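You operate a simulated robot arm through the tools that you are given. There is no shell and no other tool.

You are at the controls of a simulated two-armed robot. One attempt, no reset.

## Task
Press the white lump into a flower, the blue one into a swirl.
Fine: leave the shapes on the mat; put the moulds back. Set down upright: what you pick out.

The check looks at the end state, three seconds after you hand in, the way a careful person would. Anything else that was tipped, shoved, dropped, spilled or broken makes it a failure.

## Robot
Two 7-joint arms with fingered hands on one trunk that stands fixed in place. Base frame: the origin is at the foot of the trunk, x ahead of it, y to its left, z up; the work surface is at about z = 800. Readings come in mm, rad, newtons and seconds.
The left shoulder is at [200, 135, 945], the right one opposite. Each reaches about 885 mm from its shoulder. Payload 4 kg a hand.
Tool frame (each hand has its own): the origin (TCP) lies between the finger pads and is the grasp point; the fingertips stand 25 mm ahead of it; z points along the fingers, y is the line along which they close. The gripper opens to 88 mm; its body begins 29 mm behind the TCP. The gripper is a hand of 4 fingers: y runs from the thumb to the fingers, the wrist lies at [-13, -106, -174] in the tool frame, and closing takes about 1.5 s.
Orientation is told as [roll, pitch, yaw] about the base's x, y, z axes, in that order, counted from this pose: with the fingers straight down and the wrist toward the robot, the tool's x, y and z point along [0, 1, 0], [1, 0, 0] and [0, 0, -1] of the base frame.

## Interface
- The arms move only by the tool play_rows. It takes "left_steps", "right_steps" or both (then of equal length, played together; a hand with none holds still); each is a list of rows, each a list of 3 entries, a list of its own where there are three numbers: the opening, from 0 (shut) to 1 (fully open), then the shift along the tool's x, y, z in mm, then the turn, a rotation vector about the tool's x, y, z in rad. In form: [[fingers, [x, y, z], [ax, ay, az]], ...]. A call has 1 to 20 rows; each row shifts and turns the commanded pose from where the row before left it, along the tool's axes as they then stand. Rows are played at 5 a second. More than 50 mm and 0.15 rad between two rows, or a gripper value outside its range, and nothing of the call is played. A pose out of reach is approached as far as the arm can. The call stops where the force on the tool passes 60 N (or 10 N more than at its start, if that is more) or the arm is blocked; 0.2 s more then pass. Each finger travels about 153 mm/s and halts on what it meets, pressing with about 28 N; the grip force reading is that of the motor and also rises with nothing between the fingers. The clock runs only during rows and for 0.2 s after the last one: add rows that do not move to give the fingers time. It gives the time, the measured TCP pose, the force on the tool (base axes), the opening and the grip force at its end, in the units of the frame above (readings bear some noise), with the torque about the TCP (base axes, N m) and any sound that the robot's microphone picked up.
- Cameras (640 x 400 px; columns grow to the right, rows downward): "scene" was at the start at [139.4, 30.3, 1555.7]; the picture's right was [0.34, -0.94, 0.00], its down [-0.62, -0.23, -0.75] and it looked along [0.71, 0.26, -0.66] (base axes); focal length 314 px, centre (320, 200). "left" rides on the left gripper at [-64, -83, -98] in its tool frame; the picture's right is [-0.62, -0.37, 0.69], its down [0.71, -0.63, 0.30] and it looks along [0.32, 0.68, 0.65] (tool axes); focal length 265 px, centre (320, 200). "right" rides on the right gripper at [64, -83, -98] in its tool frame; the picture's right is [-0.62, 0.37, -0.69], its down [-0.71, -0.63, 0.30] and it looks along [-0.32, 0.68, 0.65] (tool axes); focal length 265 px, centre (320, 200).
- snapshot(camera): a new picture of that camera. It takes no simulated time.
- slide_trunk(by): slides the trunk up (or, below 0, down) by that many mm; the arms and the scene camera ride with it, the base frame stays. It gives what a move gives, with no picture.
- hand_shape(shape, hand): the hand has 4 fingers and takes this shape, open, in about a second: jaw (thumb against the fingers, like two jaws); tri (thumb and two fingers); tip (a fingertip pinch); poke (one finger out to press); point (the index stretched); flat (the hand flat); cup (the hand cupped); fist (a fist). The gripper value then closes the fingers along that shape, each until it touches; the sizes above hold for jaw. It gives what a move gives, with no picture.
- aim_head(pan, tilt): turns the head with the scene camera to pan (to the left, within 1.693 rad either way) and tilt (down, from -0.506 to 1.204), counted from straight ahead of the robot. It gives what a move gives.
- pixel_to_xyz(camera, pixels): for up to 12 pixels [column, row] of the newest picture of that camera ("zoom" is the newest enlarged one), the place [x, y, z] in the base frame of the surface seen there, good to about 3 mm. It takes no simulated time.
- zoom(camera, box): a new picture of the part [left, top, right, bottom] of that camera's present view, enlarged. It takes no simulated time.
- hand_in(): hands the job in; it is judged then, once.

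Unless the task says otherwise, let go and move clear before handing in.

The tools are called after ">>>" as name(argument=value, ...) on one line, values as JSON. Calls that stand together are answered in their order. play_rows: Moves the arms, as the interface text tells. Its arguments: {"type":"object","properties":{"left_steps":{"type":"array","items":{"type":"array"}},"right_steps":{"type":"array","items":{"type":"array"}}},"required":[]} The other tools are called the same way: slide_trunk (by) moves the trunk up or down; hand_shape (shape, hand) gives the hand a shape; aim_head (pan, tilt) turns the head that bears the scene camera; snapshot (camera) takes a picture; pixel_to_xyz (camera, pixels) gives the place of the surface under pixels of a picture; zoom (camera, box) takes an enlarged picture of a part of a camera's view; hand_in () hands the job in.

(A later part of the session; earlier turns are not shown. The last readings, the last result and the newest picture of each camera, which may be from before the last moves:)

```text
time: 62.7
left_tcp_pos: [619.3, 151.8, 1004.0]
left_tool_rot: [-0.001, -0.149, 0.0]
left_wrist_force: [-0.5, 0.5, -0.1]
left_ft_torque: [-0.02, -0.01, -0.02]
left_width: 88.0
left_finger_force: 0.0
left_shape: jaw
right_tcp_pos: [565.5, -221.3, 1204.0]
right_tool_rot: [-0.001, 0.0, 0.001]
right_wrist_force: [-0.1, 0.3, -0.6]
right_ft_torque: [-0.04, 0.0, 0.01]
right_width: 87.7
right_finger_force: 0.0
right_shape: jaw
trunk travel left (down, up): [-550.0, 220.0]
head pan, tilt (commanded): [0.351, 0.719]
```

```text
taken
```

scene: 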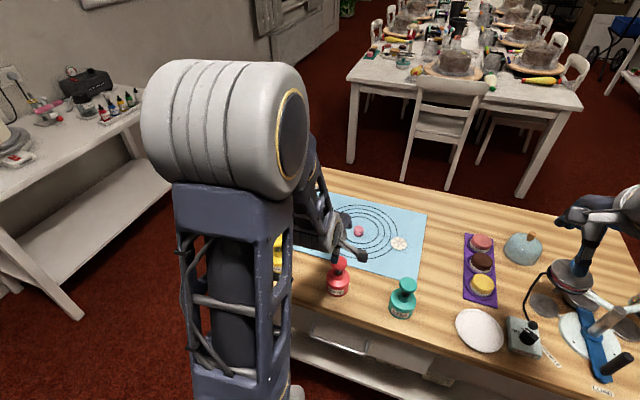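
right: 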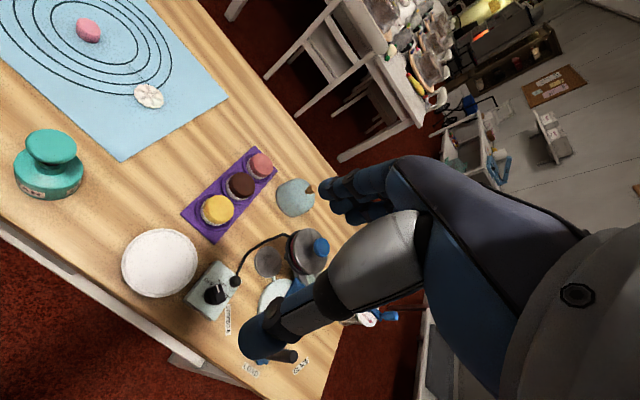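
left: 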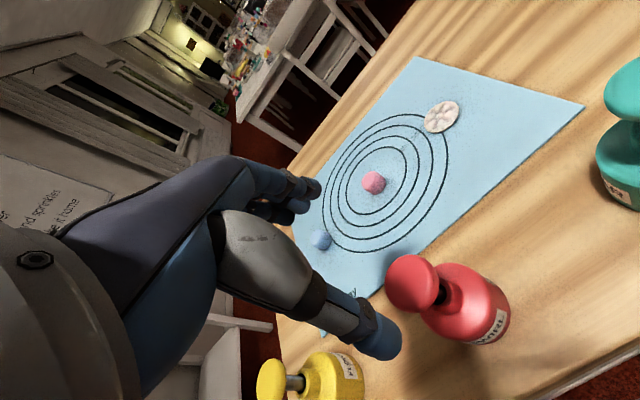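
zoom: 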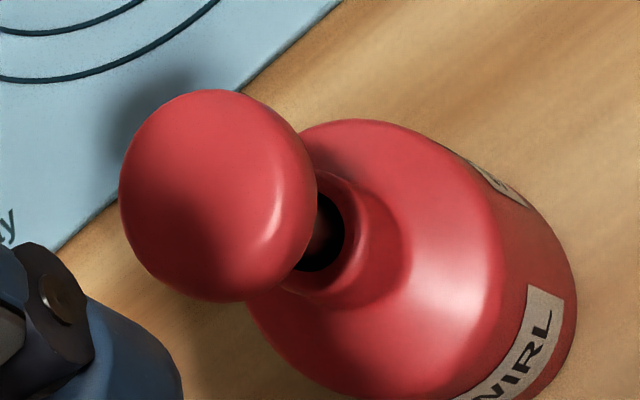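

The red knob works out at (619.2,151.9), right under the hand. A quick height check, then I'll lower.

>>> pixel_to_xyz(camera="left", pixels=[[412, 283], [395, 270], [425, 268], [400, 300], [425, 300], [455, 280], [470, 320], [490, 300], [440, 330], [370, 183], [320, 240], [442, 115]])

>>> play_rows(left_steps=[[1, [0, -4.2, 29.7], [0, 0, 0]], [1, [0, -4.4, 29.7], [0, 0, 0]], [1, [0, -3.7, 24.7], [0, 0, 0]], [1, [0, -2.5, 16.3], [0, 0, 0]], [1, [0, 0, 0], [0, 0, 0]]])

>>> snapshot(camera="left")

>>> zoom(camera="scene", box=[270, 190, 410, 310])

```text
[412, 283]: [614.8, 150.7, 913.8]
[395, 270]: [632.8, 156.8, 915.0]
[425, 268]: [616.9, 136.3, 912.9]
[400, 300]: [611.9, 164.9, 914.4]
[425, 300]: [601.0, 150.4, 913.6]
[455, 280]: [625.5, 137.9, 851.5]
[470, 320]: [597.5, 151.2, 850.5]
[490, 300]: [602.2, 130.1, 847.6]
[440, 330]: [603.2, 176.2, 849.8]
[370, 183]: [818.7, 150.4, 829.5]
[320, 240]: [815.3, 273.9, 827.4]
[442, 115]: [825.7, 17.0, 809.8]
```

```text
time: 63.9
left_tcp_pos: [617.4, 153.1, 903.2]
left_tool_rot: [-0.001, -0.149, 0.0]
left_wrist_force: [-0.2, -0.3, 1.2]
left_ft_torque: [-0.01, 0.0, 0.03]
left_width: 87.6
left_finger_force: 0.1
left_shape: jaw
right_tcp_pos: [563.5, -220.1, 1204.3]
right_tool_rot: [0.0, 0.0, -0.001]
right_wrist_force: [0.2, -0.3, 0.4]
right_ft_torque: [-0.01, -0.03, 0.0]
right_width: 87.7
right_finger_force: 0.0
right_shape: jaw
trunk travel left (down, up): [-550.0, 220.0]
head pan, tilt (commanded): [0.351, 0.719]
```

```text
taken
```

left: 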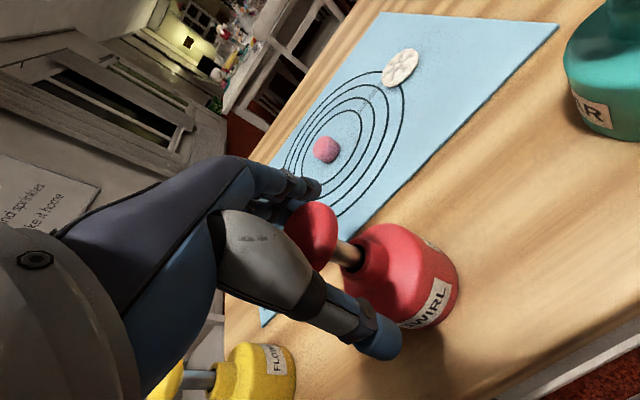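

```text
3.33 times, centred on (340, 250) of scene
```

zoom: 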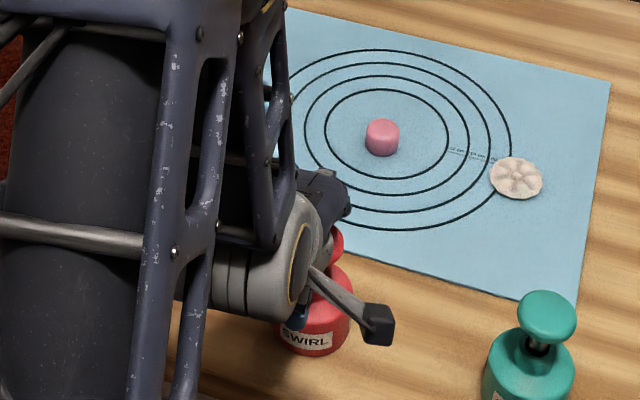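

The knob sits between the jaws. I'll close gradually until it grips.

>>> play_rows(left_steps=[[0.7, [0, 0, 0], [0, 0, 0]], [0.5, [0, 0, 0], [0, 0, 0]], [0.42, [0, 0, 0], [0, 0, 0]], [0.36, [0, 0, 0], [0, 0, 0]], [0.3, [0, 0, 0], [0, 0, 0]], [0.25, [0, 0, 0], [0, 0, 0]], [0.2, [0, 0, 0], [0, 0, 0]], [0.16, [0, 0, 0], [0, 0, 0]], [0.12, [0, 0, 0], [0, 0, 0]], [0.08, [0, 0, 0], [0, 0, 0]], [0.04, [0, 0, 0], [0, 0, 0]], [0.04, [0, 0, 0], [0, 0, 0]]])

>>> zoom(camera="left", box=[270, 180, 510, 350])

```text
time: 66.5
left_tcp_pos: [617.9, 151.9, 904.4]
left_tool_rot: [0.001, -0.149, 0.0]
left_wrist_force: [-0.1, 0.0, 0.8]
left_ft_torque: [-0.04, -0.02, 0.01]
left_width: 24.4
left_finger_force: 28.1
left_shape: jaw
right_tcp_pos: [565.7, -220.9, 1204.7]
right_tool_rot: [0.0, 0.0, 0.0]
right_wrist_force: [-0.6, -0.1, -0.1]
right_ft_torque: [0.0, -0.01, 0.0]
right_width: 87.7
right_finger_force: 0.1
right_shape: jaw
trunk travel left (down, up): [-550.0, 220.0]
head pan, tilt (commanded): [0.351, 0.719]
```

```text
2.35 times, centred on (390, 265) of left
```

zoom: 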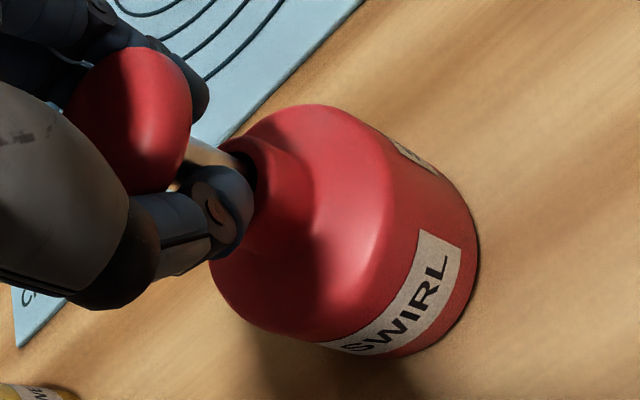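

Gripped. I'll lift straight up and check that it hangs vertical.

>>> play_rows(left_steps=[[0.04, [0, 0.45, -3], [0, 0, 0]], [0.04, [0, 0.6, -4], [0, 0, 0]], [0.04, [0, 0.75, -5], [0, 0, 0]], [0.04, [0, 1.5, -9.9], [0, 0, 0]], [0.04, [0, 2.2, -14.8], [0, 0, 0]], [0.04, [0, 3, -19.8], [0, 0, 0]], [0.04, [0, 3, -19.8], [0, 0, 0]], [0.04, [0, 1.5, -9.9], [0, 0, 0]], [0.04, [0, 0, 0], [0, 0, 0]], [0.04, [0, 0, 0], [0, 0, 0]]])

>>> snapshot(camera="left")

>>> zoom(camera="left", box=[270, 180, 510, 350])

>>> zoom(camera="scene", box=[270, 190, 410, 310])

```text
time: 68.7
left_tcp_pos: [617.5, 152.4, 990.5]
left_tool_rot: [0.0, -0.15, 0.0]
left_wrist_force: [-0.7, -1.1, -1.2]
left_ft_torque: [0.01, 0.01, -0.03]
left_width: 24.5
left_finger_force: 28.3
left_shape: jaw
right_tcp_pos: [563.8, -220.1, 1203.1]
right_tool_rot: [0.001, -0.001, -0.001]
right_wrist_force: [-0.6, 1.6, 0.5]
right_ft_torque: [0.0, -0.02, 0.02]
right_width: 87.8
right_finger_force: 0.0
right_shape: jaw
trunk travel left (down, up): [-550.0, 220.0]
head pan, tilt (commanded): [0.351, 0.719]
```

```text
taken
```

left: 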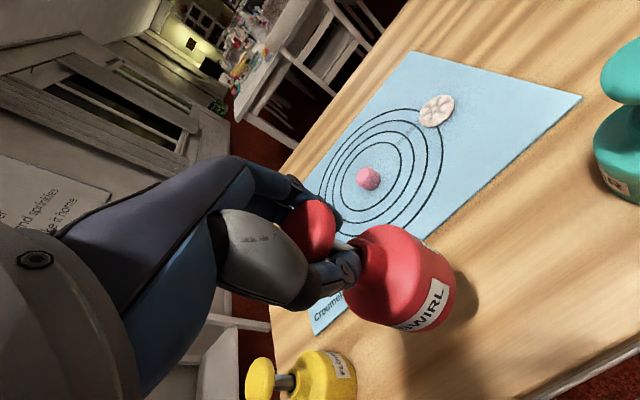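

```text
2.35 times, centred on (390, 265) of left
```

zoom: 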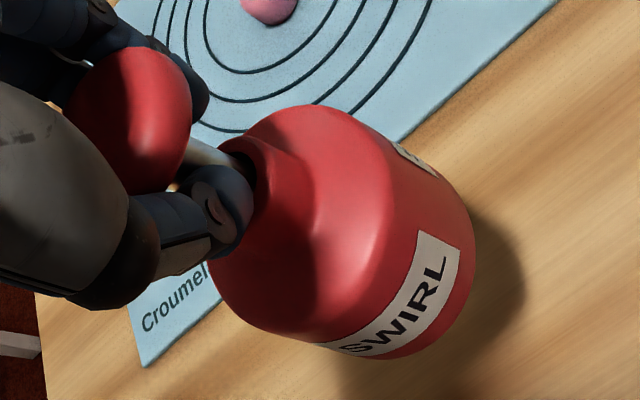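

```text
3.33 times, centred on (340, 250) of scene
```

zoom: 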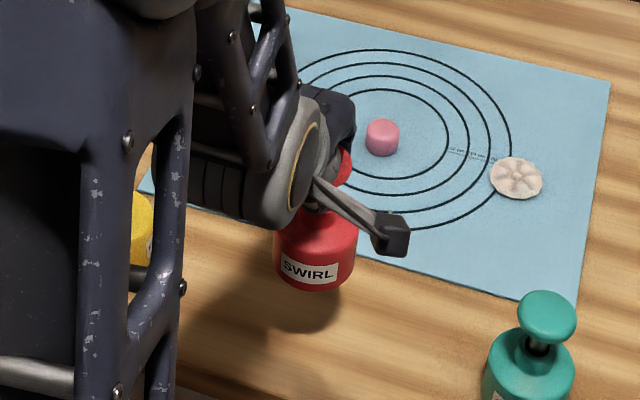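

The red mould hangs level. I'll measure its axis relative to the TCP before moving over the blue lump.

>>> pixel_to_xyz(camera="zoom", pixels=[[320, 270], [300, 240]])

>>> pixel_to_xyz(camera="left", pixels=[[452, 292], [443, 315], [422, 329], [450, 270], [430, 293], [408, 315], [434, 250], [418, 238], [438, 272], [448, 302], [308, 220], [322, 240]])

```text
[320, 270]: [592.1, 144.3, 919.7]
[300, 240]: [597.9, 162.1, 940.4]
```

```text
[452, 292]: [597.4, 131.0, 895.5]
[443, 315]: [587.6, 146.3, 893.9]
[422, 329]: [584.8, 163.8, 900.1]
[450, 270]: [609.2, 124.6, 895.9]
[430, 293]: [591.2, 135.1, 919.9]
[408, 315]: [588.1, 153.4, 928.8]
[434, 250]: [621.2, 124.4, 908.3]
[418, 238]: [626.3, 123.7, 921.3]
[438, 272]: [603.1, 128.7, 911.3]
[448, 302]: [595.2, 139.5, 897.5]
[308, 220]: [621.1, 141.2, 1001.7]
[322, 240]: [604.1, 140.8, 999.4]
```

Its axis coincides with the TCP. I'll carry it over the blue lump at about (829.5,280).

>>> play_rows(left_steps=[[0.04, [8, 13.2, 2], [0, 0, 0]], [0.04, [16, 26.4, 4], [0, 0, 0]], [0.04, [18, 29.6, 4.4], [0, 0, 0]], [0.04, [18, 29.6, 4.4], [0, 0, 0]], [0.04, [18, 29.6, 4.4], [0, 0, 0]], [0.04, [18, 29.6, 4.4], [0, 0, 0]], [0.04, [16, 26.4, 4], [0, 0, 0]], [0.04, [10, 16.5, 2.5], [0, 0, 0]], [0.04, [5.4, 9, 1.4], [0, 0, 0]], [0.04, [0, 0, 0], [0, 0, 0]], [0.04, [0, 0, 0], [0, 0, 0]]])

>>> snapshot(camera="left")

>>> snapshot(camera="scene")

>>> snapshot(camera="right")

```text
time: 71.1
left_tcp_pos: [830.0, 279.6, 990.8]
left_tool_rot: [0.0, -0.15, 0.0]
left_wrist_force: [-0.4, -0.3, -2.2]
left_ft_torque: [-0.02, 0.01, 0.02]
left_width: 24.5
left_finger_force: 27.7
left_shape: jaw
right_tcp_pos: [564.4, -219.8, 1204.1]
right_tool_rot: [-0.001, -0.001, 0.0]
right_wrist_force: [-0.5, -1.2, -0.8]
right_ft_torque: [0.03, -0.01, 0.0]
right_width: 87.6
right_finger_force: 0.1
right_shape: jaw
trunk travel left (down, up): [-550.0, 220.0]
head pan, tilt (commanded): [0.351, 0.719]
```

```text
taken
```

left: 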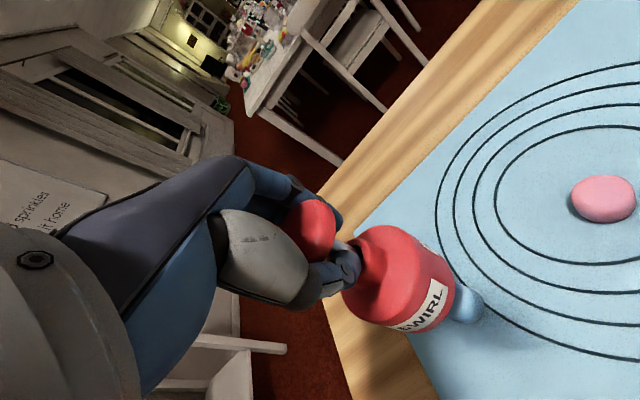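

```text
taken
```

scene: 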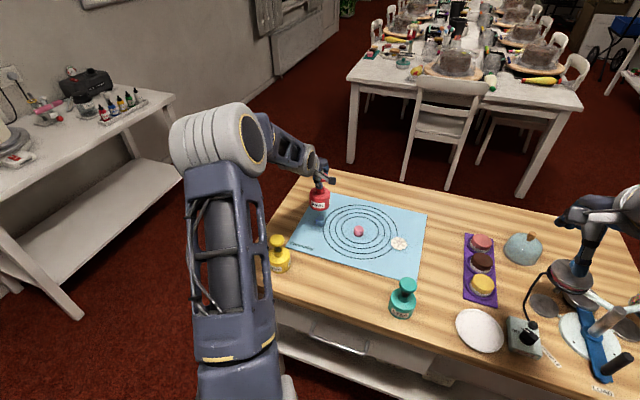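

```text
taken
```

right: 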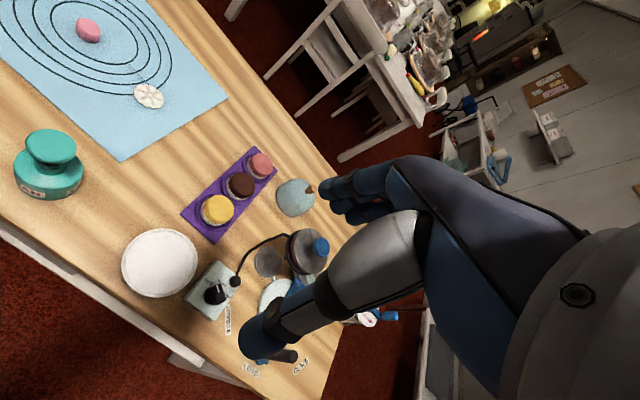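

The scene view shows the red mould directly over the blue lump. I'll lower to just above it and check alignment.

>>> play_rows(left_steps=[[0.04, [0, -1.5, 9.9], [0, 0, 0]], [0.04, [0, -2.2, 14.8], [0, 0, 0]], [0.04, [0, -2.2, 14.8], [0, 0, 0]], [0.04, [0, -1.5, 9.9], [0, 0, 0]], [0.04, [0, 0, 0], [0, 0, 0]], [0.04, [0, 0, 0], [0, 0, 0]]])

>>> snapshot(camera="left")

>>> snapshot(camera="scene")

>>> zoom(camera="left", box=[290, 190, 530, 360])

>>> zoom(camera="scene", box=[280, 170, 360, 240])

```text
time: 72.5
left_tcp_pos: [829.8, 281.0, 941.0]
left_tool_rot: [0.0, -0.151, 0.001]
left_wrist_force: [0.5, -0.2, -2.4]
left_ft_torque: [0.0, 0.0, 0.01]
left_width: 24.6
left_finger_force: 28.0
left_shape: jaw
right_tcp_pos: [564.7, -221.8, 1204.6]
right_tool_rot: [0.002, 0.0, -0.002]
right_wrist_force: [0.3, -0.9, -0.8]
right_ft_torque: [-0.01, 0.0, -0.02]
right_width: 87.3
right_finger_force: 0.2
right_shape: jaw
trunk travel left (down, up): [-550.0, 220.0]
head pan, tilt (commanded): [0.351, 0.719]
```

```text
taken
```

left: 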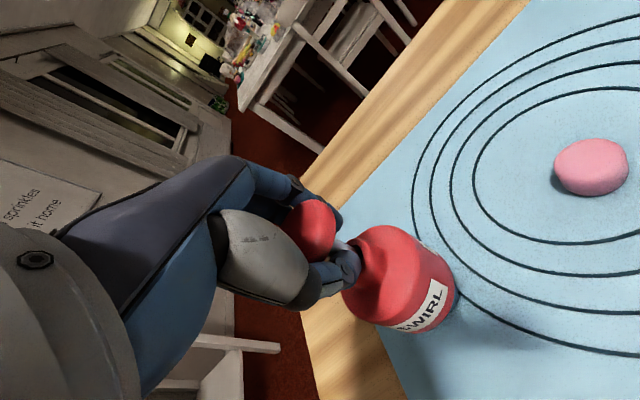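

```text
taken
```

scene: 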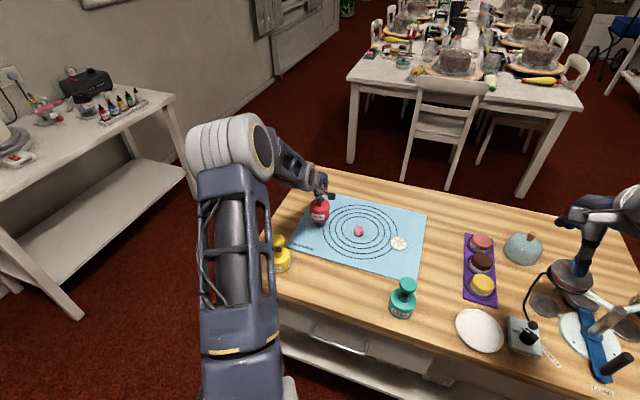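

```text
2.35 times, centred on (410, 275) of left
```

zoom: 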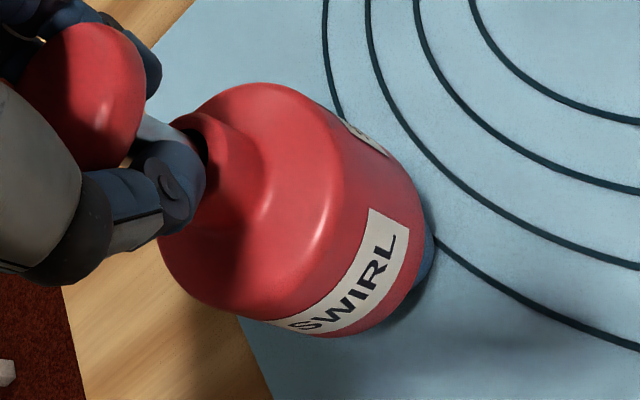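

```text
5.71 times, centred on (320, 205) of scene
```

zoom: 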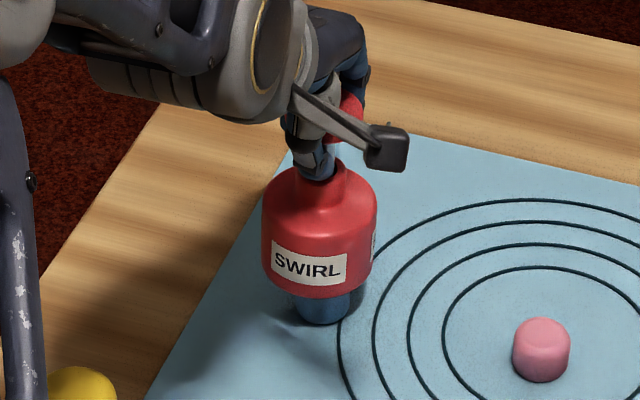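

In the scene zoom, the mould spans 262–377 and the lump 292–353, so it's nearly centred. I'll probe rim and lump points for a numeric check.

>>> pixel_to_xyz(camera="zoom", pixels=[[266, 262], [275, 280], [290, 290], [305, 295], [320, 297], [335, 296], [350, 290], [365, 278], [372, 260], [300, 305], [322, 310], [345, 303]])

>>> pixel_to_xyz(camera="left", pixels=[[452, 292], [443, 315], [422, 329], [450, 270], [430, 293], [408, 315], [434, 250], [418, 238], [438, 272], [448, 302], [457, 290], [457, 298]])

```text
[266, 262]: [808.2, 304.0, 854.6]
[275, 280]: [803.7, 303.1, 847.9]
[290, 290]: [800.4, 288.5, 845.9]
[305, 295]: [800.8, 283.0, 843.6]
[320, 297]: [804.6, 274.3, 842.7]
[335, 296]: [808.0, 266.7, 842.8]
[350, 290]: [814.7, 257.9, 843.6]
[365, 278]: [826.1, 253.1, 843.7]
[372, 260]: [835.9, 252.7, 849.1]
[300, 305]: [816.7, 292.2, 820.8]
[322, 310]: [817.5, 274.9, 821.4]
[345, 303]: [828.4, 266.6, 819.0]
```

```text
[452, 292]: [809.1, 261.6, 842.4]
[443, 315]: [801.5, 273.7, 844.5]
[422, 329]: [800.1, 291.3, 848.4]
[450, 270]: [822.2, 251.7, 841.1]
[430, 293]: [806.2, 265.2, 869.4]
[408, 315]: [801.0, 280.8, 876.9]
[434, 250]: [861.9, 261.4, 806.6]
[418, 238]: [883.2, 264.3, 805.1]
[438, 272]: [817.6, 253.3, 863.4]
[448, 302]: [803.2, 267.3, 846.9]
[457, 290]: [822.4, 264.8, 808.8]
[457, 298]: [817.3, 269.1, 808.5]
```

The mould axis is (830,281.5) and the lump (830,280.5). I'll shift y by −1 and lower over it.

>>> play_rows(left_steps=[[0.04, [-1, 0, 0], [0, 0, 0]], [0.04, [0, -0.75, 4.95], [0, 0, 0]], [0.04, [0, -0.75, 4.95], [0, 0, 0]], [0.04, [0, -0.75, 4.95], [0, 0, 0]], [0.04, [0, -0.75, 4.95], [0, 0, 0]], [0.04, [0, -0.75, 4.95], [0, 0, 0]], [0.04, [0, -0.75, 4.95], [0, 0, 0]], [0.04, [0, 0, 0], [0, 0, 0]]])

>>> zoom(camera="scene", box=[280, 170, 360, 240])

>>> zoom(camera="left", box=[290, 190, 530, 360])

```text
time: 74.3
left_tcp_pos: [830.1, 277.5, 911.3]
left_tool_rot: [-0.001, -0.15, 0.001]
left_wrist_force: [-0.1, 0.2, -1.6]
left_ft_torque: [0.0, 0.0, 0.02]
left_width: 24.5
left_finger_force: 28.2
left_shape: jaw
right_tcp_pos: [565.1, -221.2, 1203.8]
right_tool_rot: [0.0, 0.002, 0.002]
right_wrist_force: [0.1, 0.8, 0.2]
right_ft_torque: [-0.03, 0.02, -0.02]
right_width: 87.6
right_finger_force: 0.1
right_shape: jaw
trunk travel left (down, up): [-550.0, 220.0]
head pan, tilt (commanded): [0.351, 0.719]
```

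```text
5.71 times, centred on (320, 205) of scene
```

zoom: 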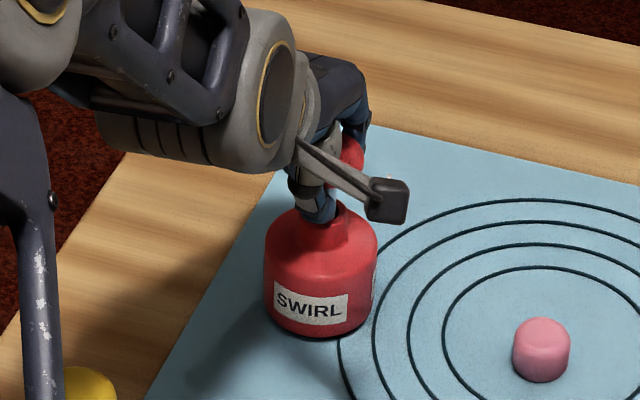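

```text
2.35 times, centred on (410, 275) of left
```

zoom: 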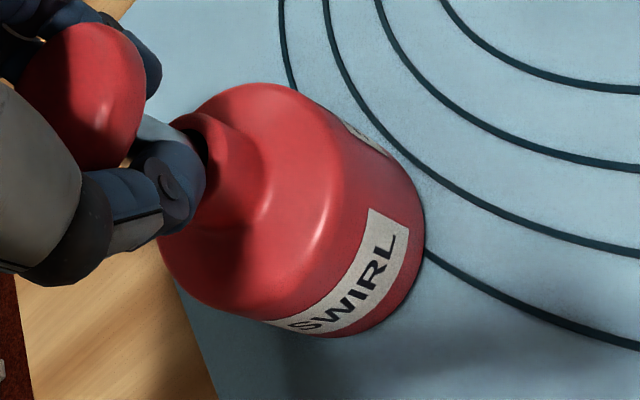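

The mould is around the blue lump without resistance. I'll lower in small steps until the rim touches the mat.

>>> play_rows(left_steps=[[0.04, [0, -0.3, 2], [0, 0, 0]], [0.04, [0, -0.3, 2], [0, 0, 0]], [0.04, [0, 0, 0], [0, 0, 0]]])

>>> play_rows(left_steps=[[0.04, [0, -0.3, 2], [0, 0, 0]], [0.04, [0, -0.3, 2], [0, 0, 0]], [0.04, [0, 0, 0], [0, 0, 0]]])

>>> play_rows(left_steps=[[0.04, [0, -0.2, 1.5], [0, 0, 0]], [0.04, [0, 0, 0], [0, 0, 0]], [0.04, [0, 0, 0], [0, 0, 0]]])

```text
time: 75.1
left_tcp_pos: [829.6, 277.1, 905.3]
left_tool_rot: [0.0, -0.149, 0.0]
left_wrist_force: [-0.5, 0.8, 1.3]
left_ft_torque: [-0.02, -0.01, 0.0]
left_width: 24.7
left_finger_force: 28.2
left_shape: jaw
right_tcp_pos: [564.8, -220.8, 1203.1]
right_tool_rot: [-0.001, 0.0, -0.001]
right_wrist_force: [0.5, -0.2, 0.2]
right_ft_torque: [0.03, 0.01, 0.0]
right_width: 87.7
right_finger_force: 0.1
right_shape: jaw
trunk travel left (down, up): [-550.0, 220.0]
head pan, tilt (commanded): [0.351, 0.719]
```

```text
time: 75.9
left_tcp_pos: [829.6, 278.5, 902.9]
left_tool_rot: [0.0, -0.149, -0.001]
left_wrist_force: [-0.4, 0.8, 2.7]
left_ft_torque: [-0.03, 0.04, 0.01]
left_width: 24.5
left_finger_force: 27.9
left_shape: jaw
right_tcp_pos: [564.6, -220.2, 1204.7]
right_tool_rot: [0.0, 0.0, 0.001]
right_wrist_force: [-0.1, -0.5, -0.3]
right_ft_torque: [0.01, -0.01, -0.03]
right_width: 87.6
right_finger_force: 0.1
right_shape: jaw
trunk travel left (down, up): [-550.0, 220.0]
head pan, tilt (commanded): [0.351, 0.719]
```

```text
time: 76.7
left_tcp_pos: [830.3, 279.3, 902.8]
left_tool_rot: [0.0, -0.149, 0.0]
left_wrist_force: [-0.8, 0.8, 5.8]
left_ft_torque: [-0.03, 0.0, -0.01]
left_width: 24.7
left_finger_force: 28.0
left_shape: jaw
right_tcp_pos: [564.1, -220.6, 1203.6]
right_tool_rot: [0.001, 0.0, -0.001]
right_wrist_force: [0.2, -0.8, 0.8]
right_ft_torque: [0.01, 0.0, -0.02]
right_width: 87.6
right_finger_force: 0.2
right_shape: jaw
trunk travel left (down, up): [-550.0, 220.0]
head pan, tilt (commanded): [0.351, 0.719]
```

It's resting on the mat (5.8 N). I'll release, rise clear and return the hand to vertical.

>>> play_rows(left_steps=[[0.12, [0, 0, 0], [0, 0, 0]], [0.2, [0, 0, 0], [0, 0, 0]], [0.28, [0, 0, 0], [0, 0, 0]], [0.36, [0, 0, 0], [0, 0, 0]], [0.46, [0, 0, 0], [0, 0, 0]], [0.6, [0, 0, 0], [0, 0, 0]], [0.8, [0, 0, 0], [0, 0, 0]], [1, [0, 0, 0], [0, 0, 0]], [1, [0, 0, 0], [0, 0, 0]]])

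>>> play_rows(left_steps=[[1, [0, 1.5, -9.9], [0, 0, 0]], [1, [0, 3, -19.8], [0, 0, 0]], [1, [0, 4.5, -29.7], [0, 0, 0]], [1, [0, 3.7, -24.7], [0, 0, 0]], [1, [0, 0, 0], [0.05, 0, 0]], [1, [0, 0, 0], [0.05, 0, 0]], [1, [0, 0, 0], [0.05, 0, 0]], [0.5, [0, 0, 0], [0, 0, 0]], [0, [0, 0, 0], [0, 0, 0]], [0, [0, 0, 0], [0, 0, 0]], [0, [0, 0, 0], [0, 0, 0]], [0, [0, 0, 0], [0, 0, 0]]])

>>> snapshot(camera="left")

>>> snapshot(camera="scene")

>>> zoom(camera="left", box=[280, 200, 520, 350])

>>> zoom(camera="scene", box=[280, 150, 360, 240])

```text
time: 78.7
left_tcp_pos: [830.3, 277.6, 900.9]
left_tool_rot: [0.0, -0.149, -0.001]
left_wrist_force: [-0.6, -0.3, 0.9]
left_ft_torque: [-0.02, -0.02, 0.01]
left_width: 87.7
left_finger_force: 0.0
left_shape: jaw
right_tcp_pos: [564.0, -221.2, 1203.6]
right_tool_rot: [0.0, 0.0, 0.001]
right_wrist_force: [0.5, 0.2, -0.2]
right_ft_torque: [-0.02, 0.0, -0.02]
right_width: 87.7
right_finger_force: 0.0
right_shape: jaw
trunk travel left (down, up): [-550.0, 220.0]
head pan, tilt (commanded): [0.351, 0.719]
```

```text
time: 81.3
left_tcp_pos: [831.5, 278.4, 986.4]
left_tool_rot: [-0.001, 0.0, 0.0]
left_wrist_force: [0.4, -0.3, 0.7]
left_ft_torque: [0.02, 0.04, -0.01]
left_width: 0.0
left_finger_force: 28.1
left_shape: jaw
right_tcp_pos: [564.8, -221.5, 1204.8]
right_tool_rot: [0.0, 0.0, 0.0]
right_wrist_force: [0.2, -0.1, -0.1]
right_ft_torque: [0.01, 0.01, 0.0]
right_width: 87.6
right_finger_force: 0.0
right_shape: jaw
trunk travel left (down, up): [-550.0, 220.0]
head pan, tilt (commanded): [0.351, 0.719]
```

```text
taken
```

left: 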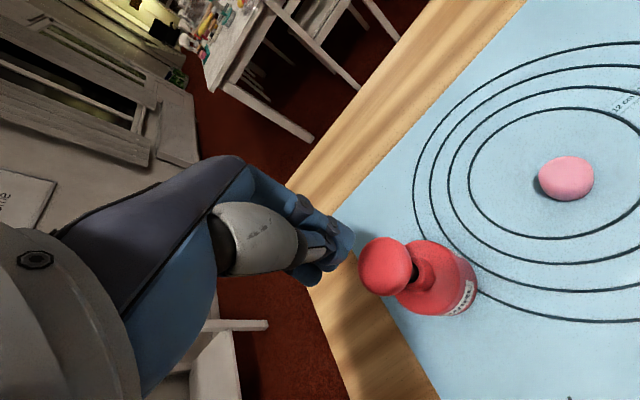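

```text
taken
```

scene: 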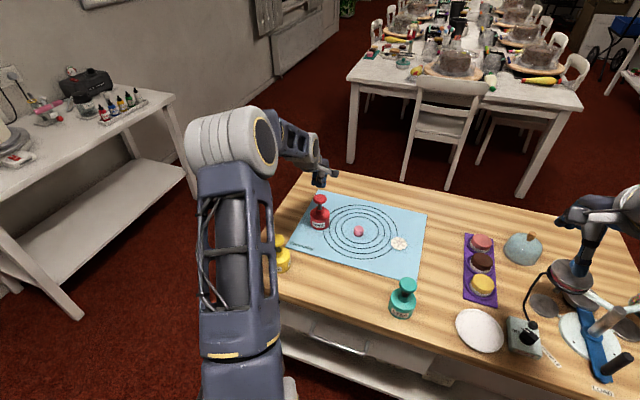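

```text
2.67 times, centred on (400, 275) of left
```

zoom: 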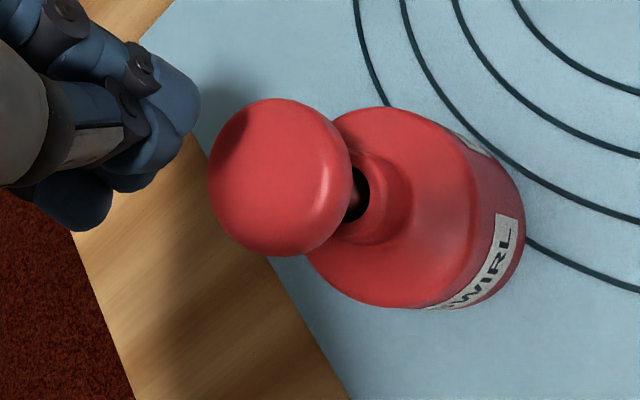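

```text
4.44 times, centred on (320, 195) of scene
```

zoom: 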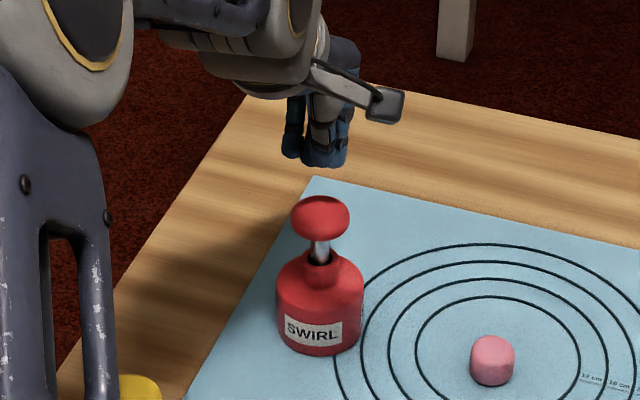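

The red mould stands upright with its knob at (831,281). The closed fingertips are centred over it, so I'll lower to contact and press as before.

>>> play_rows(left_steps=[[0, [0, -1, 0], [0, 0, 0]], [0, [0, 0, 15], [0, 0, 0]], [0, [0, 0, 15], [0, 0, 0]], [0, [0, 0, 10], [0, 0, 0]], [0, [0, 0, 0], [0, 0, 0]]])

>>> play_rows(left_steps=[[0, [0, 0, 3], [0, 0, 0]], [0, [0, 0, 3], [0, 0, 0]], [0, [0, 0, 3], [0, 0, 0]], [0, [0, 0, 0], [0, 0, 0]]])

>>> zoom(camera="scene", box=[280, 150, 360, 240])

>>> zoom(camera="left", box=[280, 200, 520, 350])

```text
time: 82.5
left_tcp_pos: [828.8, 278.2, 946.0]
left_tool_rot: [0.0, -0.001, 0.0]
left_wrist_force: [1.3, 0.2, -0.1]
left_ft_torque: [0.03, -0.01, -0.02]
left_width: 0.0
left_finger_force: 27.8
left_shape: jaw
right_tcp_pos: [564.5, -220.7, 1205.0]
right_tool_rot: [0.001, 0.0, -0.002]
right_wrist_force: [-0.1, -0.8, 0.2]
right_ft_torque: [-0.02, -0.01, -0.02]
right_width: 87.5
right_finger_force: 0.0
right_shape: jaw
trunk travel left (down, up): [-550.0, 220.0]
head pan, tilt (commanded): [0.351, 0.719]
```

```text
time: 83.5
left_tcp_pos: [830.1, 279.1, 938.2]
left_tool_rot: [0.0, -0.005, 0.0]
left_wrist_force: [1.0, 1.3, 11.1]
left_ft_torque: [0.06, 0.01, -0.01]
left_width: 0.0
left_finger_force: 27.7
left_shape: jaw
right_tcp_pos: [564.6, -221.1, 1204.4]
right_tool_rot: [0.001, -0.001, -0.001]
right_wrist_force: [0.4, 0.2, -0.8]
right_ft_torque: [-0.02, 0.04, 0.01]
right_width: 87.7
right_finger_force: 0.1
right_shape: jaw
trunk travel left (down, up): [-550.0, 220.0]
head pan, tilt (commanded): [0.351, 0.719]
```

```text
4.44 times, centred on (320, 195) of scene
```

zoom: 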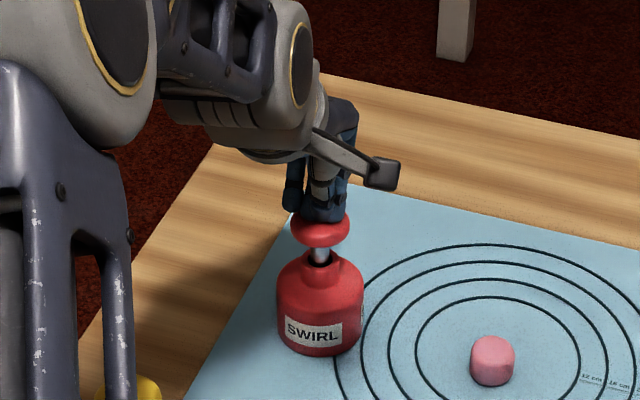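

```text
2.67 times, centred on (400, 275) of left
```

zoom: 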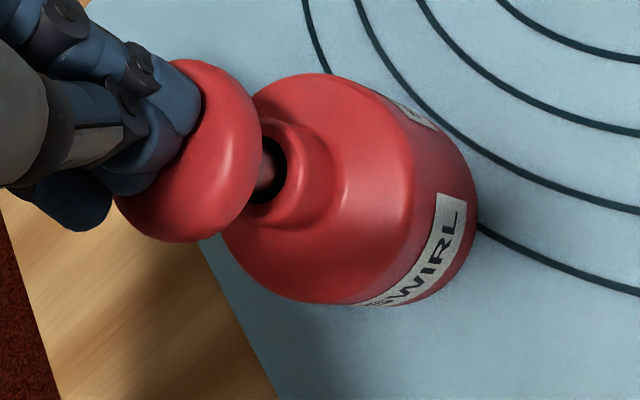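

Contact is made at 11 N vertical with small lateral forces, and the fingertips are centred on the knob. I'll press further.

>>> play_rows(left_steps=[[0, [0, 0, 3], [0, 0, 0]], [0, [0, 0, 3], [0, 0, 0]], [0, [0, 0, 3], [0, 0, 0]], [0, [0, 0, 0], [0, 0, 0]]])

>>> play_rows(left_steps=[[0, [0, 0, 3], [0, 0, 0]], [0, [0, 0, 3], [0, 0, 0]], [0, [0, 0, 0], [0, 0, 0]]])

>>> zoom(camera="scene", box=[280, 150, 360, 240])

>>> zoom(camera="left", box=[280, 200, 520, 350])

```text
time: 84.5
left_tcp_pos: [828.0, 279.5, 928.1]
left_tool_rot: [0.0, -0.003, 0.0]
left_wrist_force: [2.8, 1.5, 20.7]
left_ft_torque: [0.01, -0.07, 0.0]
left_width: 0.0
left_finger_force: 28.2
left_shape: jaw
right_tcp_pos: [564.5, -221.2, 1205.2]
right_tool_rot: [0.0, -0.002, 0.001]
right_wrist_force: [0.2, -0.1, 0.1]
right_ft_torque: [0.05, -0.02, 0.0]
right_width: 87.7
right_finger_force: 0.0
right_shape: jaw
trunk travel left (down, up): [-550.0, 220.0]
head pan, tilt (commanded): [0.351, 0.719]
```

```text
time: 85.3
left_tcp_pos: [830.0, 277.3, 924.1]
left_tool_rot: [0.001, -0.002, -0.001]
left_wrist_force: [1.1, 0.0, 27.8]
left_ft_torque: [-0.05, -0.05, 0.01]
left_width: 0.0
left_finger_force: 28.5
left_shape: jaw
right_tcp_pos: [565.1, -220.9, 1204.3]
right_tool_rot: [0.001, 0.0, 0.001]
right_wrist_force: [0.1, 0.0, 0.2]
right_ft_torque: [0.01, -0.03, 0.04]
right_width: 87.6
right_finger_force: 0.0
right_shape: jaw
trunk travel left (down, up): [-550.0, 220.0]
head pan, tilt (commanded): [0.351, 0.719]
```

```text
4.44 times, centred on (320, 195) of scene
```

zoom: 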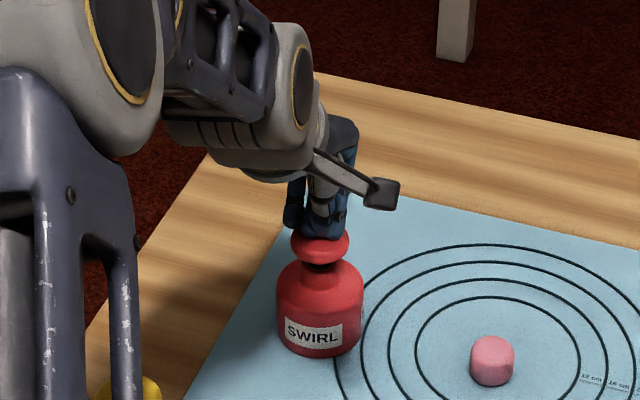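

```text
2.67 times, centred on (400, 275) of left
```

zoom: 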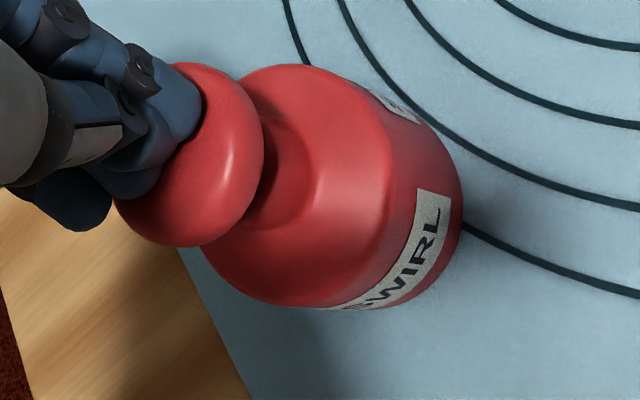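

It's at 28 N and about 16 mm of travel, matching the first press. I'll press the last bit to the stop, hold briefly, and then back off.

>>> play_rows(left_steps=[[0, [0, 0, 3], [0, 0, 0]], [0, [0, 0, 2], [0, 0, 0]], [0, [0, 0, 0], [0, 0, 0]], [0, [0, 0, 0], [0, 0, 0]]])

>>> zoom(camera="scene", box=[280, 150, 360, 240])

```text
time: 86.3
left_tcp_pos: [830.8, 278.1, 923.1]
left_tool_rot: [0.002, -0.01, 0.001]
left_wrist_force: [-6.4, -5.4, 48.0]
left_ft_torque: [-0.19, 0.09, -0.04]
left_width: 0.0
left_finger_force: 27.4
left_shape: jaw
right_tcp_pos: [562.8, -221.3, 1205.3]
right_tool_rot: [0.0, -0.002, 0.0]
right_wrist_force: [-0.3, 0.3, 0.0]
right_ft_torque: [-0.02, 0.0, 0.0]
right_width: 87.8
right_finger_force: 0.0
right_shape: jaw
trunk travel left (down, up): [-550.0, 220.0]
head pan, tilt (commanded): [0.351, 0.719]
```

```text
4.44 times, centred on (320, 195) of scene
```

zoom: 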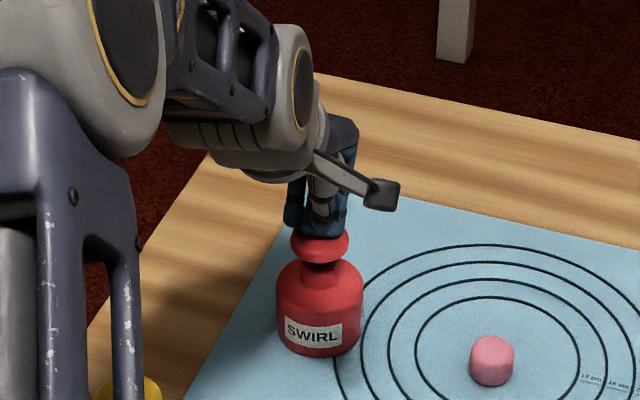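

It bottomed out at 48 N, same depth as before (923). I'll back off slowly and raise, pitch the hand −0.15, and open for the regrip.

>>> play_rows(left_steps=[[0, [0, 0, -1], [0, 0, 0]], [0, [0, 0, 0], [0, 0, 0]], [0, [0, 0, -3], [0, 0, 0]], [0, [0, 0, -3], [0, 0, 0]], [0, [0, 0, -3], [0, 0, 0]], [0, [0, 0, -4], [0, 0, 0]], [0, [0, 0, -5], [0, 0, 0]], [0, [0, 0, -10], [0, 0, 0]], [0, [0, 0, -20], [0, 0, 0]], [0, [0, 0, -35], [0, 0, 0]], [0.5, [0, 0, 0], [-0.05, 0, 0]], [1, [0, 0, 0], [-0.05, 0, 0]], [1, [0, 0, 0], [-0.05, 0, 0]], [1, [0, 0, 0], [0, 0, 0]], [1, [0, 0, 0], [0, 0, 0]]])

>>> snapshot(camera="left")

>>> zoom(camera="left", box=[360, 220, 520, 330])

>>> snapshot(camera="scene")

>>> zoom(camera="scene", box=[280, 150, 360, 240])

```text
time: 89.5
left_tcp_pos: [829.3, 278.1, 999.5]
left_tool_rot: [0.0, -0.149, 0.0]
left_wrist_force: [0.0, 0.2, 0.5]
left_ft_torque: [0.0, 0.0, -0.02]
left_width: 88.0
left_finger_force: 0.1
left_shape: jaw
right_tcp_pos: [563.8, -220.3, 1203.6]
right_tool_rot: [0.0, 0.001, 0.001]
right_wrist_force: [0.8, -0.4, 0.5]
right_ft_torque: [0.0, 0.02, 0.01]
right_width: 87.5
right_finger_force: 0.0
right_shape: jaw
trunk travel left (down, up): [-550.0, 220.0]
head pan, tilt (commanded): [0.351, 0.719]
```

```text
taken
```

left: 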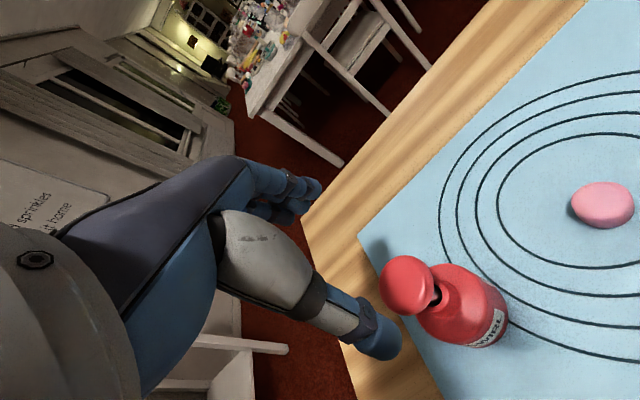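

```text
3.64 times, centred on (440, 275) of left
```

zoom: 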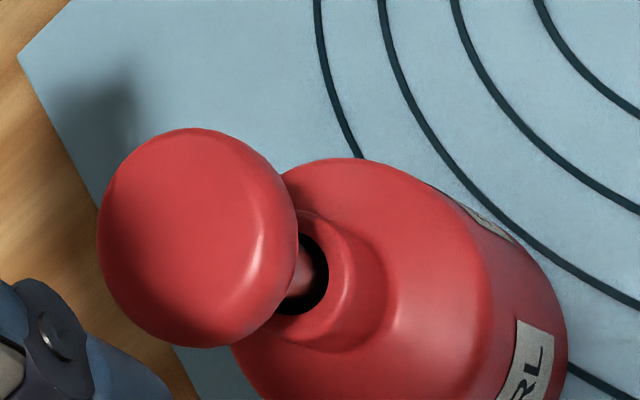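

```text
taken
```

scene: 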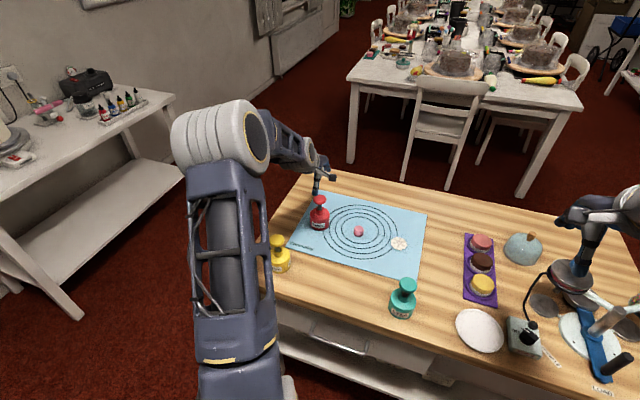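

```text
4.44 times, centred on (320, 195) of scene
```

zoom: 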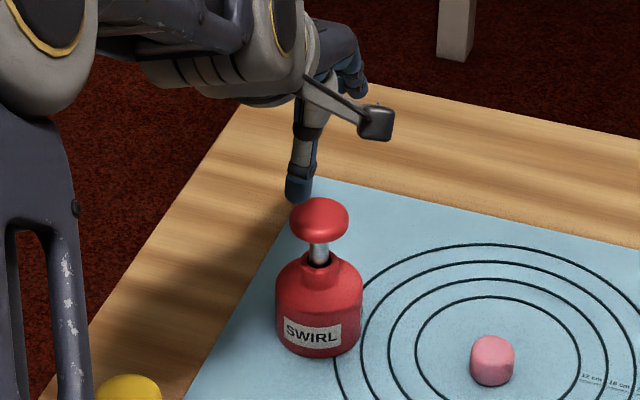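

The red mould is undisturbed, with its knob at about (828.5,280). I'll lower to the grip height and close gradually.

>>> play_rows(left_steps=[[1, [1.3, -5, 28], [0, 0, 0]], [1, [0, -4.4, 28], [0, 0, 0]], [1, [0, -3.6, 24], [0, 0, 0]], [1, [0, -2.2, 14.3], [0, 0, 0]], [1, [0, 0, 0], [0, 0, 0]]])

>>> play_rows(left_steps=[[0.7, [0, 0, 0], [0, 0, 0]], [0.5, [0, 0, 0], [0, 0, 0]], [0.42, [0, 0, 0], [0, 0, 0]], [0.36, [0, 0, 0], [0, 0, 0]], [0.3, [0, 0, 0], [0, 0, 0]], [0.25, [0, 0, 0], [0, 0, 0]], [0.2, [0, 0, 0], [0, 0, 0]], [0.16, [0, 0, 0], [0, 0, 0]], [0.12, [0, 0, 0], [0, 0, 0]], [0.08, [0, 0, 0], [0, 0, 0]], [0.04, [0, 0, 0], [0, 0, 0]], [0.04, [0, 0, 0], [0, 0, 0]]])

>>> zoom(camera="left", box=[270, 180, 510, 350])

>>> zoom(camera="scene", box=[280, 150, 360, 240])

```text
time: 90.7
left_tcp_pos: [827.6, 278.6, 904.7]
left_tool_rot: [0.0, -0.15, 0.0]
left_wrist_force: [-0.1, 0.0, 0.7]
left_ft_torque: [0.01, 0.01, -0.04]
left_width: 88.0
left_finger_force: 0.0
left_shape: jaw
right_tcp_pos: [564.3, -221.0, 1204.6]
right_tool_rot: [-0.001, -0.001, -0.002]
right_wrist_force: [-0.2, -0.1, 0.2]
right_ft_torque: [0.0, -0.03, 0.01]
right_width: 87.6
right_finger_force: 0.0
right_shape: jaw
trunk travel left (down, up): [-550.0, 220.0]
head pan, tilt (commanded): [0.351, 0.719]
```

```text
time: 93.3
left_tcp_pos: [827.9, 280.0, 903.7]
left_tool_rot: [0.0, -0.15, 0.0]
left_wrist_force: [-0.5, -0.9, 0.0]
left_ft_torque: [-0.05, 0.0, 0.02]
left_width: 22.8
left_finger_force: 27.9
left_shape: jaw
right_tcp_pos: [564.3, -220.7, 1203.1]
right_tool_rot: [0.0, -0.001, -0.001]
right_wrist_force: [-0.3, -0.5, 0.0]
right_ft_torque: [0.03, 0.02, 0.01]
right_width: 87.4
right_finger_force: 0.0
right_shape: jaw
trunk travel left (down, up): [-550.0, 220.0]
head pan, tilt (commanded): [0.351, 0.719]
```

```text
2.35 times, centred on (390, 265) of left
```

zoom: 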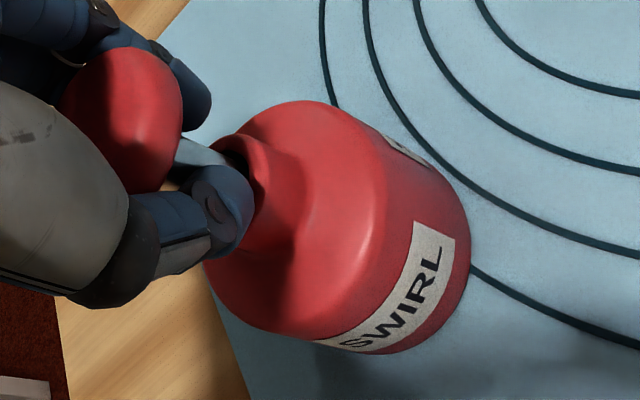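

```text
4.44 times, centred on (320, 195) of scene
```

zoom: 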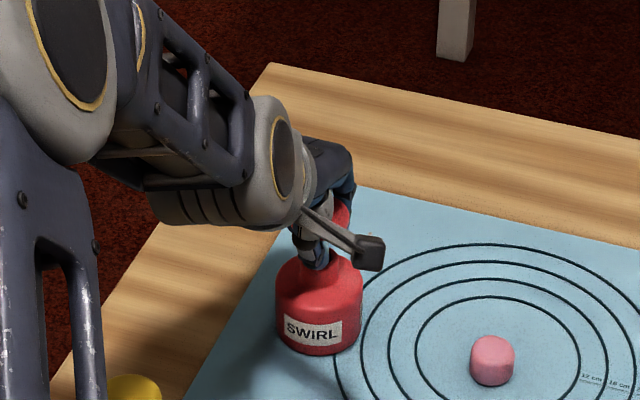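

Gripped firmly. I'll lift straight up slowly and look at the blue piece.

>>> play_rows(left_steps=[[0.04, [0, 0.45, -3], [0, 0, 0]], [0.04, [0, 0.6, -4], [0, 0, 0]], [0.04, [0, 0.75, -5], [0, 0, 0]], [0.04, [0, 1.5, -9.9], [0, 0, 0]], [0.04, [0, 1.5, -9.9], [0, 0, 0]], [0.04, [0, 2.2, -14.8], [0, 0, 0]], [0.04, [0, 3, -19.8], [0, 0, 0]], [0.04, [0, 2.2, -14.8], [0, 0, 0]], [0.04, [0, 0, 0], [0, 0, 0]], [0.04, [0, 0, 0], [0, 0, 0]]])

>>> snapshot(camera="left")

>>> snapshot(camera="scene")

>>> zoom(camera="scene", box=[280, 150, 360, 240])

```text
time: 95.5
left_tcp_pos: [829.3, 279.2, 987.5]
left_tool_rot: [-0.001, -0.15, -0.001]
left_wrist_force: [-0.2, -0.4, -2.1]
left_ft_torque: [-0.02, -0.02, -0.04]
left_width: 22.7
left_finger_force: 28.4
left_shape: jaw
right_tcp_pos: [564.3, -222.2, 1204.1]
right_tool_rot: [0.002, 0.001, 0.0]
right_wrist_force: [0.0, -0.1, -0.3]
right_ft_torque: [-0.03, -0.01, -0.02]
right_width: 87.4
right_finger_force: 0.0
right_shape: jaw
trunk travel left (down, up): [-550.0, 220.0]
head pan, tilt (commanded): [0.351, 0.719]
```

```text
taken
```

left: 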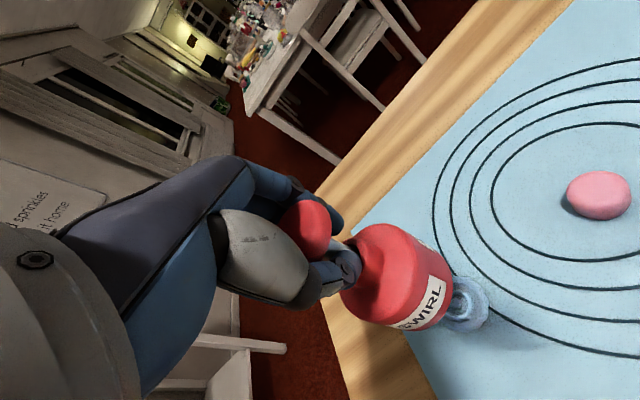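

```text
taken
```

scene: 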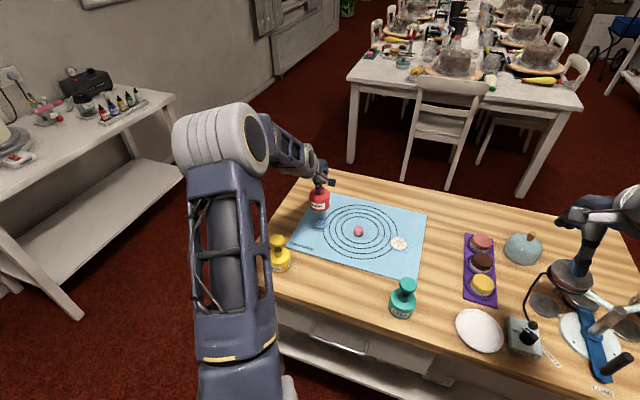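

```text
4.44 times, centred on (320, 195) of scene
```

zoom: 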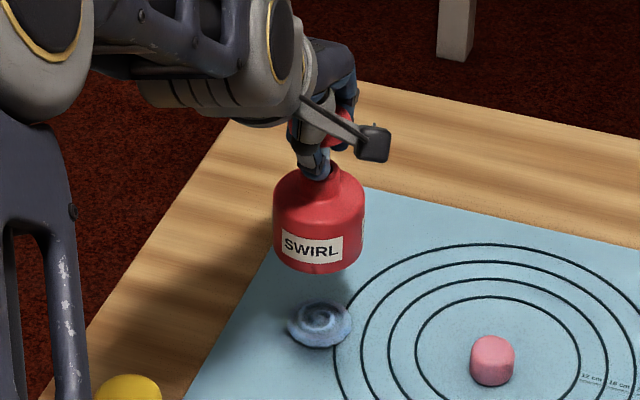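

A blue swirl has formed (scene zoom (320,323)). I'll measure how the red mould hangs, then return it to (619.4,151.7).

>>> pixel_to_xyz(camera="zoom", pixels=[[278, 240], [284, 255], [295, 264], [308, 269], [322, 271], [336, 268], [348, 260], [358, 248], [362, 232], [320, 325], [300, 330], [345, 325]])

>>> pixel_to_xyz(camera="left", pixels=[[448, 292], [440, 312], [418, 329], [446, 270], [426, 293], [404, 315], [430, 250], [414, 238], [434, 272], [444, 302]])

```text
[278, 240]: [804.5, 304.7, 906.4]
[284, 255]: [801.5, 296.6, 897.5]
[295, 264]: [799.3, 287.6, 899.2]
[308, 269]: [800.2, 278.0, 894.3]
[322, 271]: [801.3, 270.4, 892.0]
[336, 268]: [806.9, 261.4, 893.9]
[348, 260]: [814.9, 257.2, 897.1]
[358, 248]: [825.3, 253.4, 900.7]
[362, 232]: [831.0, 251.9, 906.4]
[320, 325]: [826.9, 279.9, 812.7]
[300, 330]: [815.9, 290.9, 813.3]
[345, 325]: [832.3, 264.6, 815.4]
```

```text
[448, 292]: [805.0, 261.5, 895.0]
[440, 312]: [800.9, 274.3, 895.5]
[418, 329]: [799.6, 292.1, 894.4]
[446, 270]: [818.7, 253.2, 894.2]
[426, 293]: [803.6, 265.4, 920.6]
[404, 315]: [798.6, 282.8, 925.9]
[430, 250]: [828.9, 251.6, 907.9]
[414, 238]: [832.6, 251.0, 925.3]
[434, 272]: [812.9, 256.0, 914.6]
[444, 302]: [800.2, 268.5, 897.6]
```

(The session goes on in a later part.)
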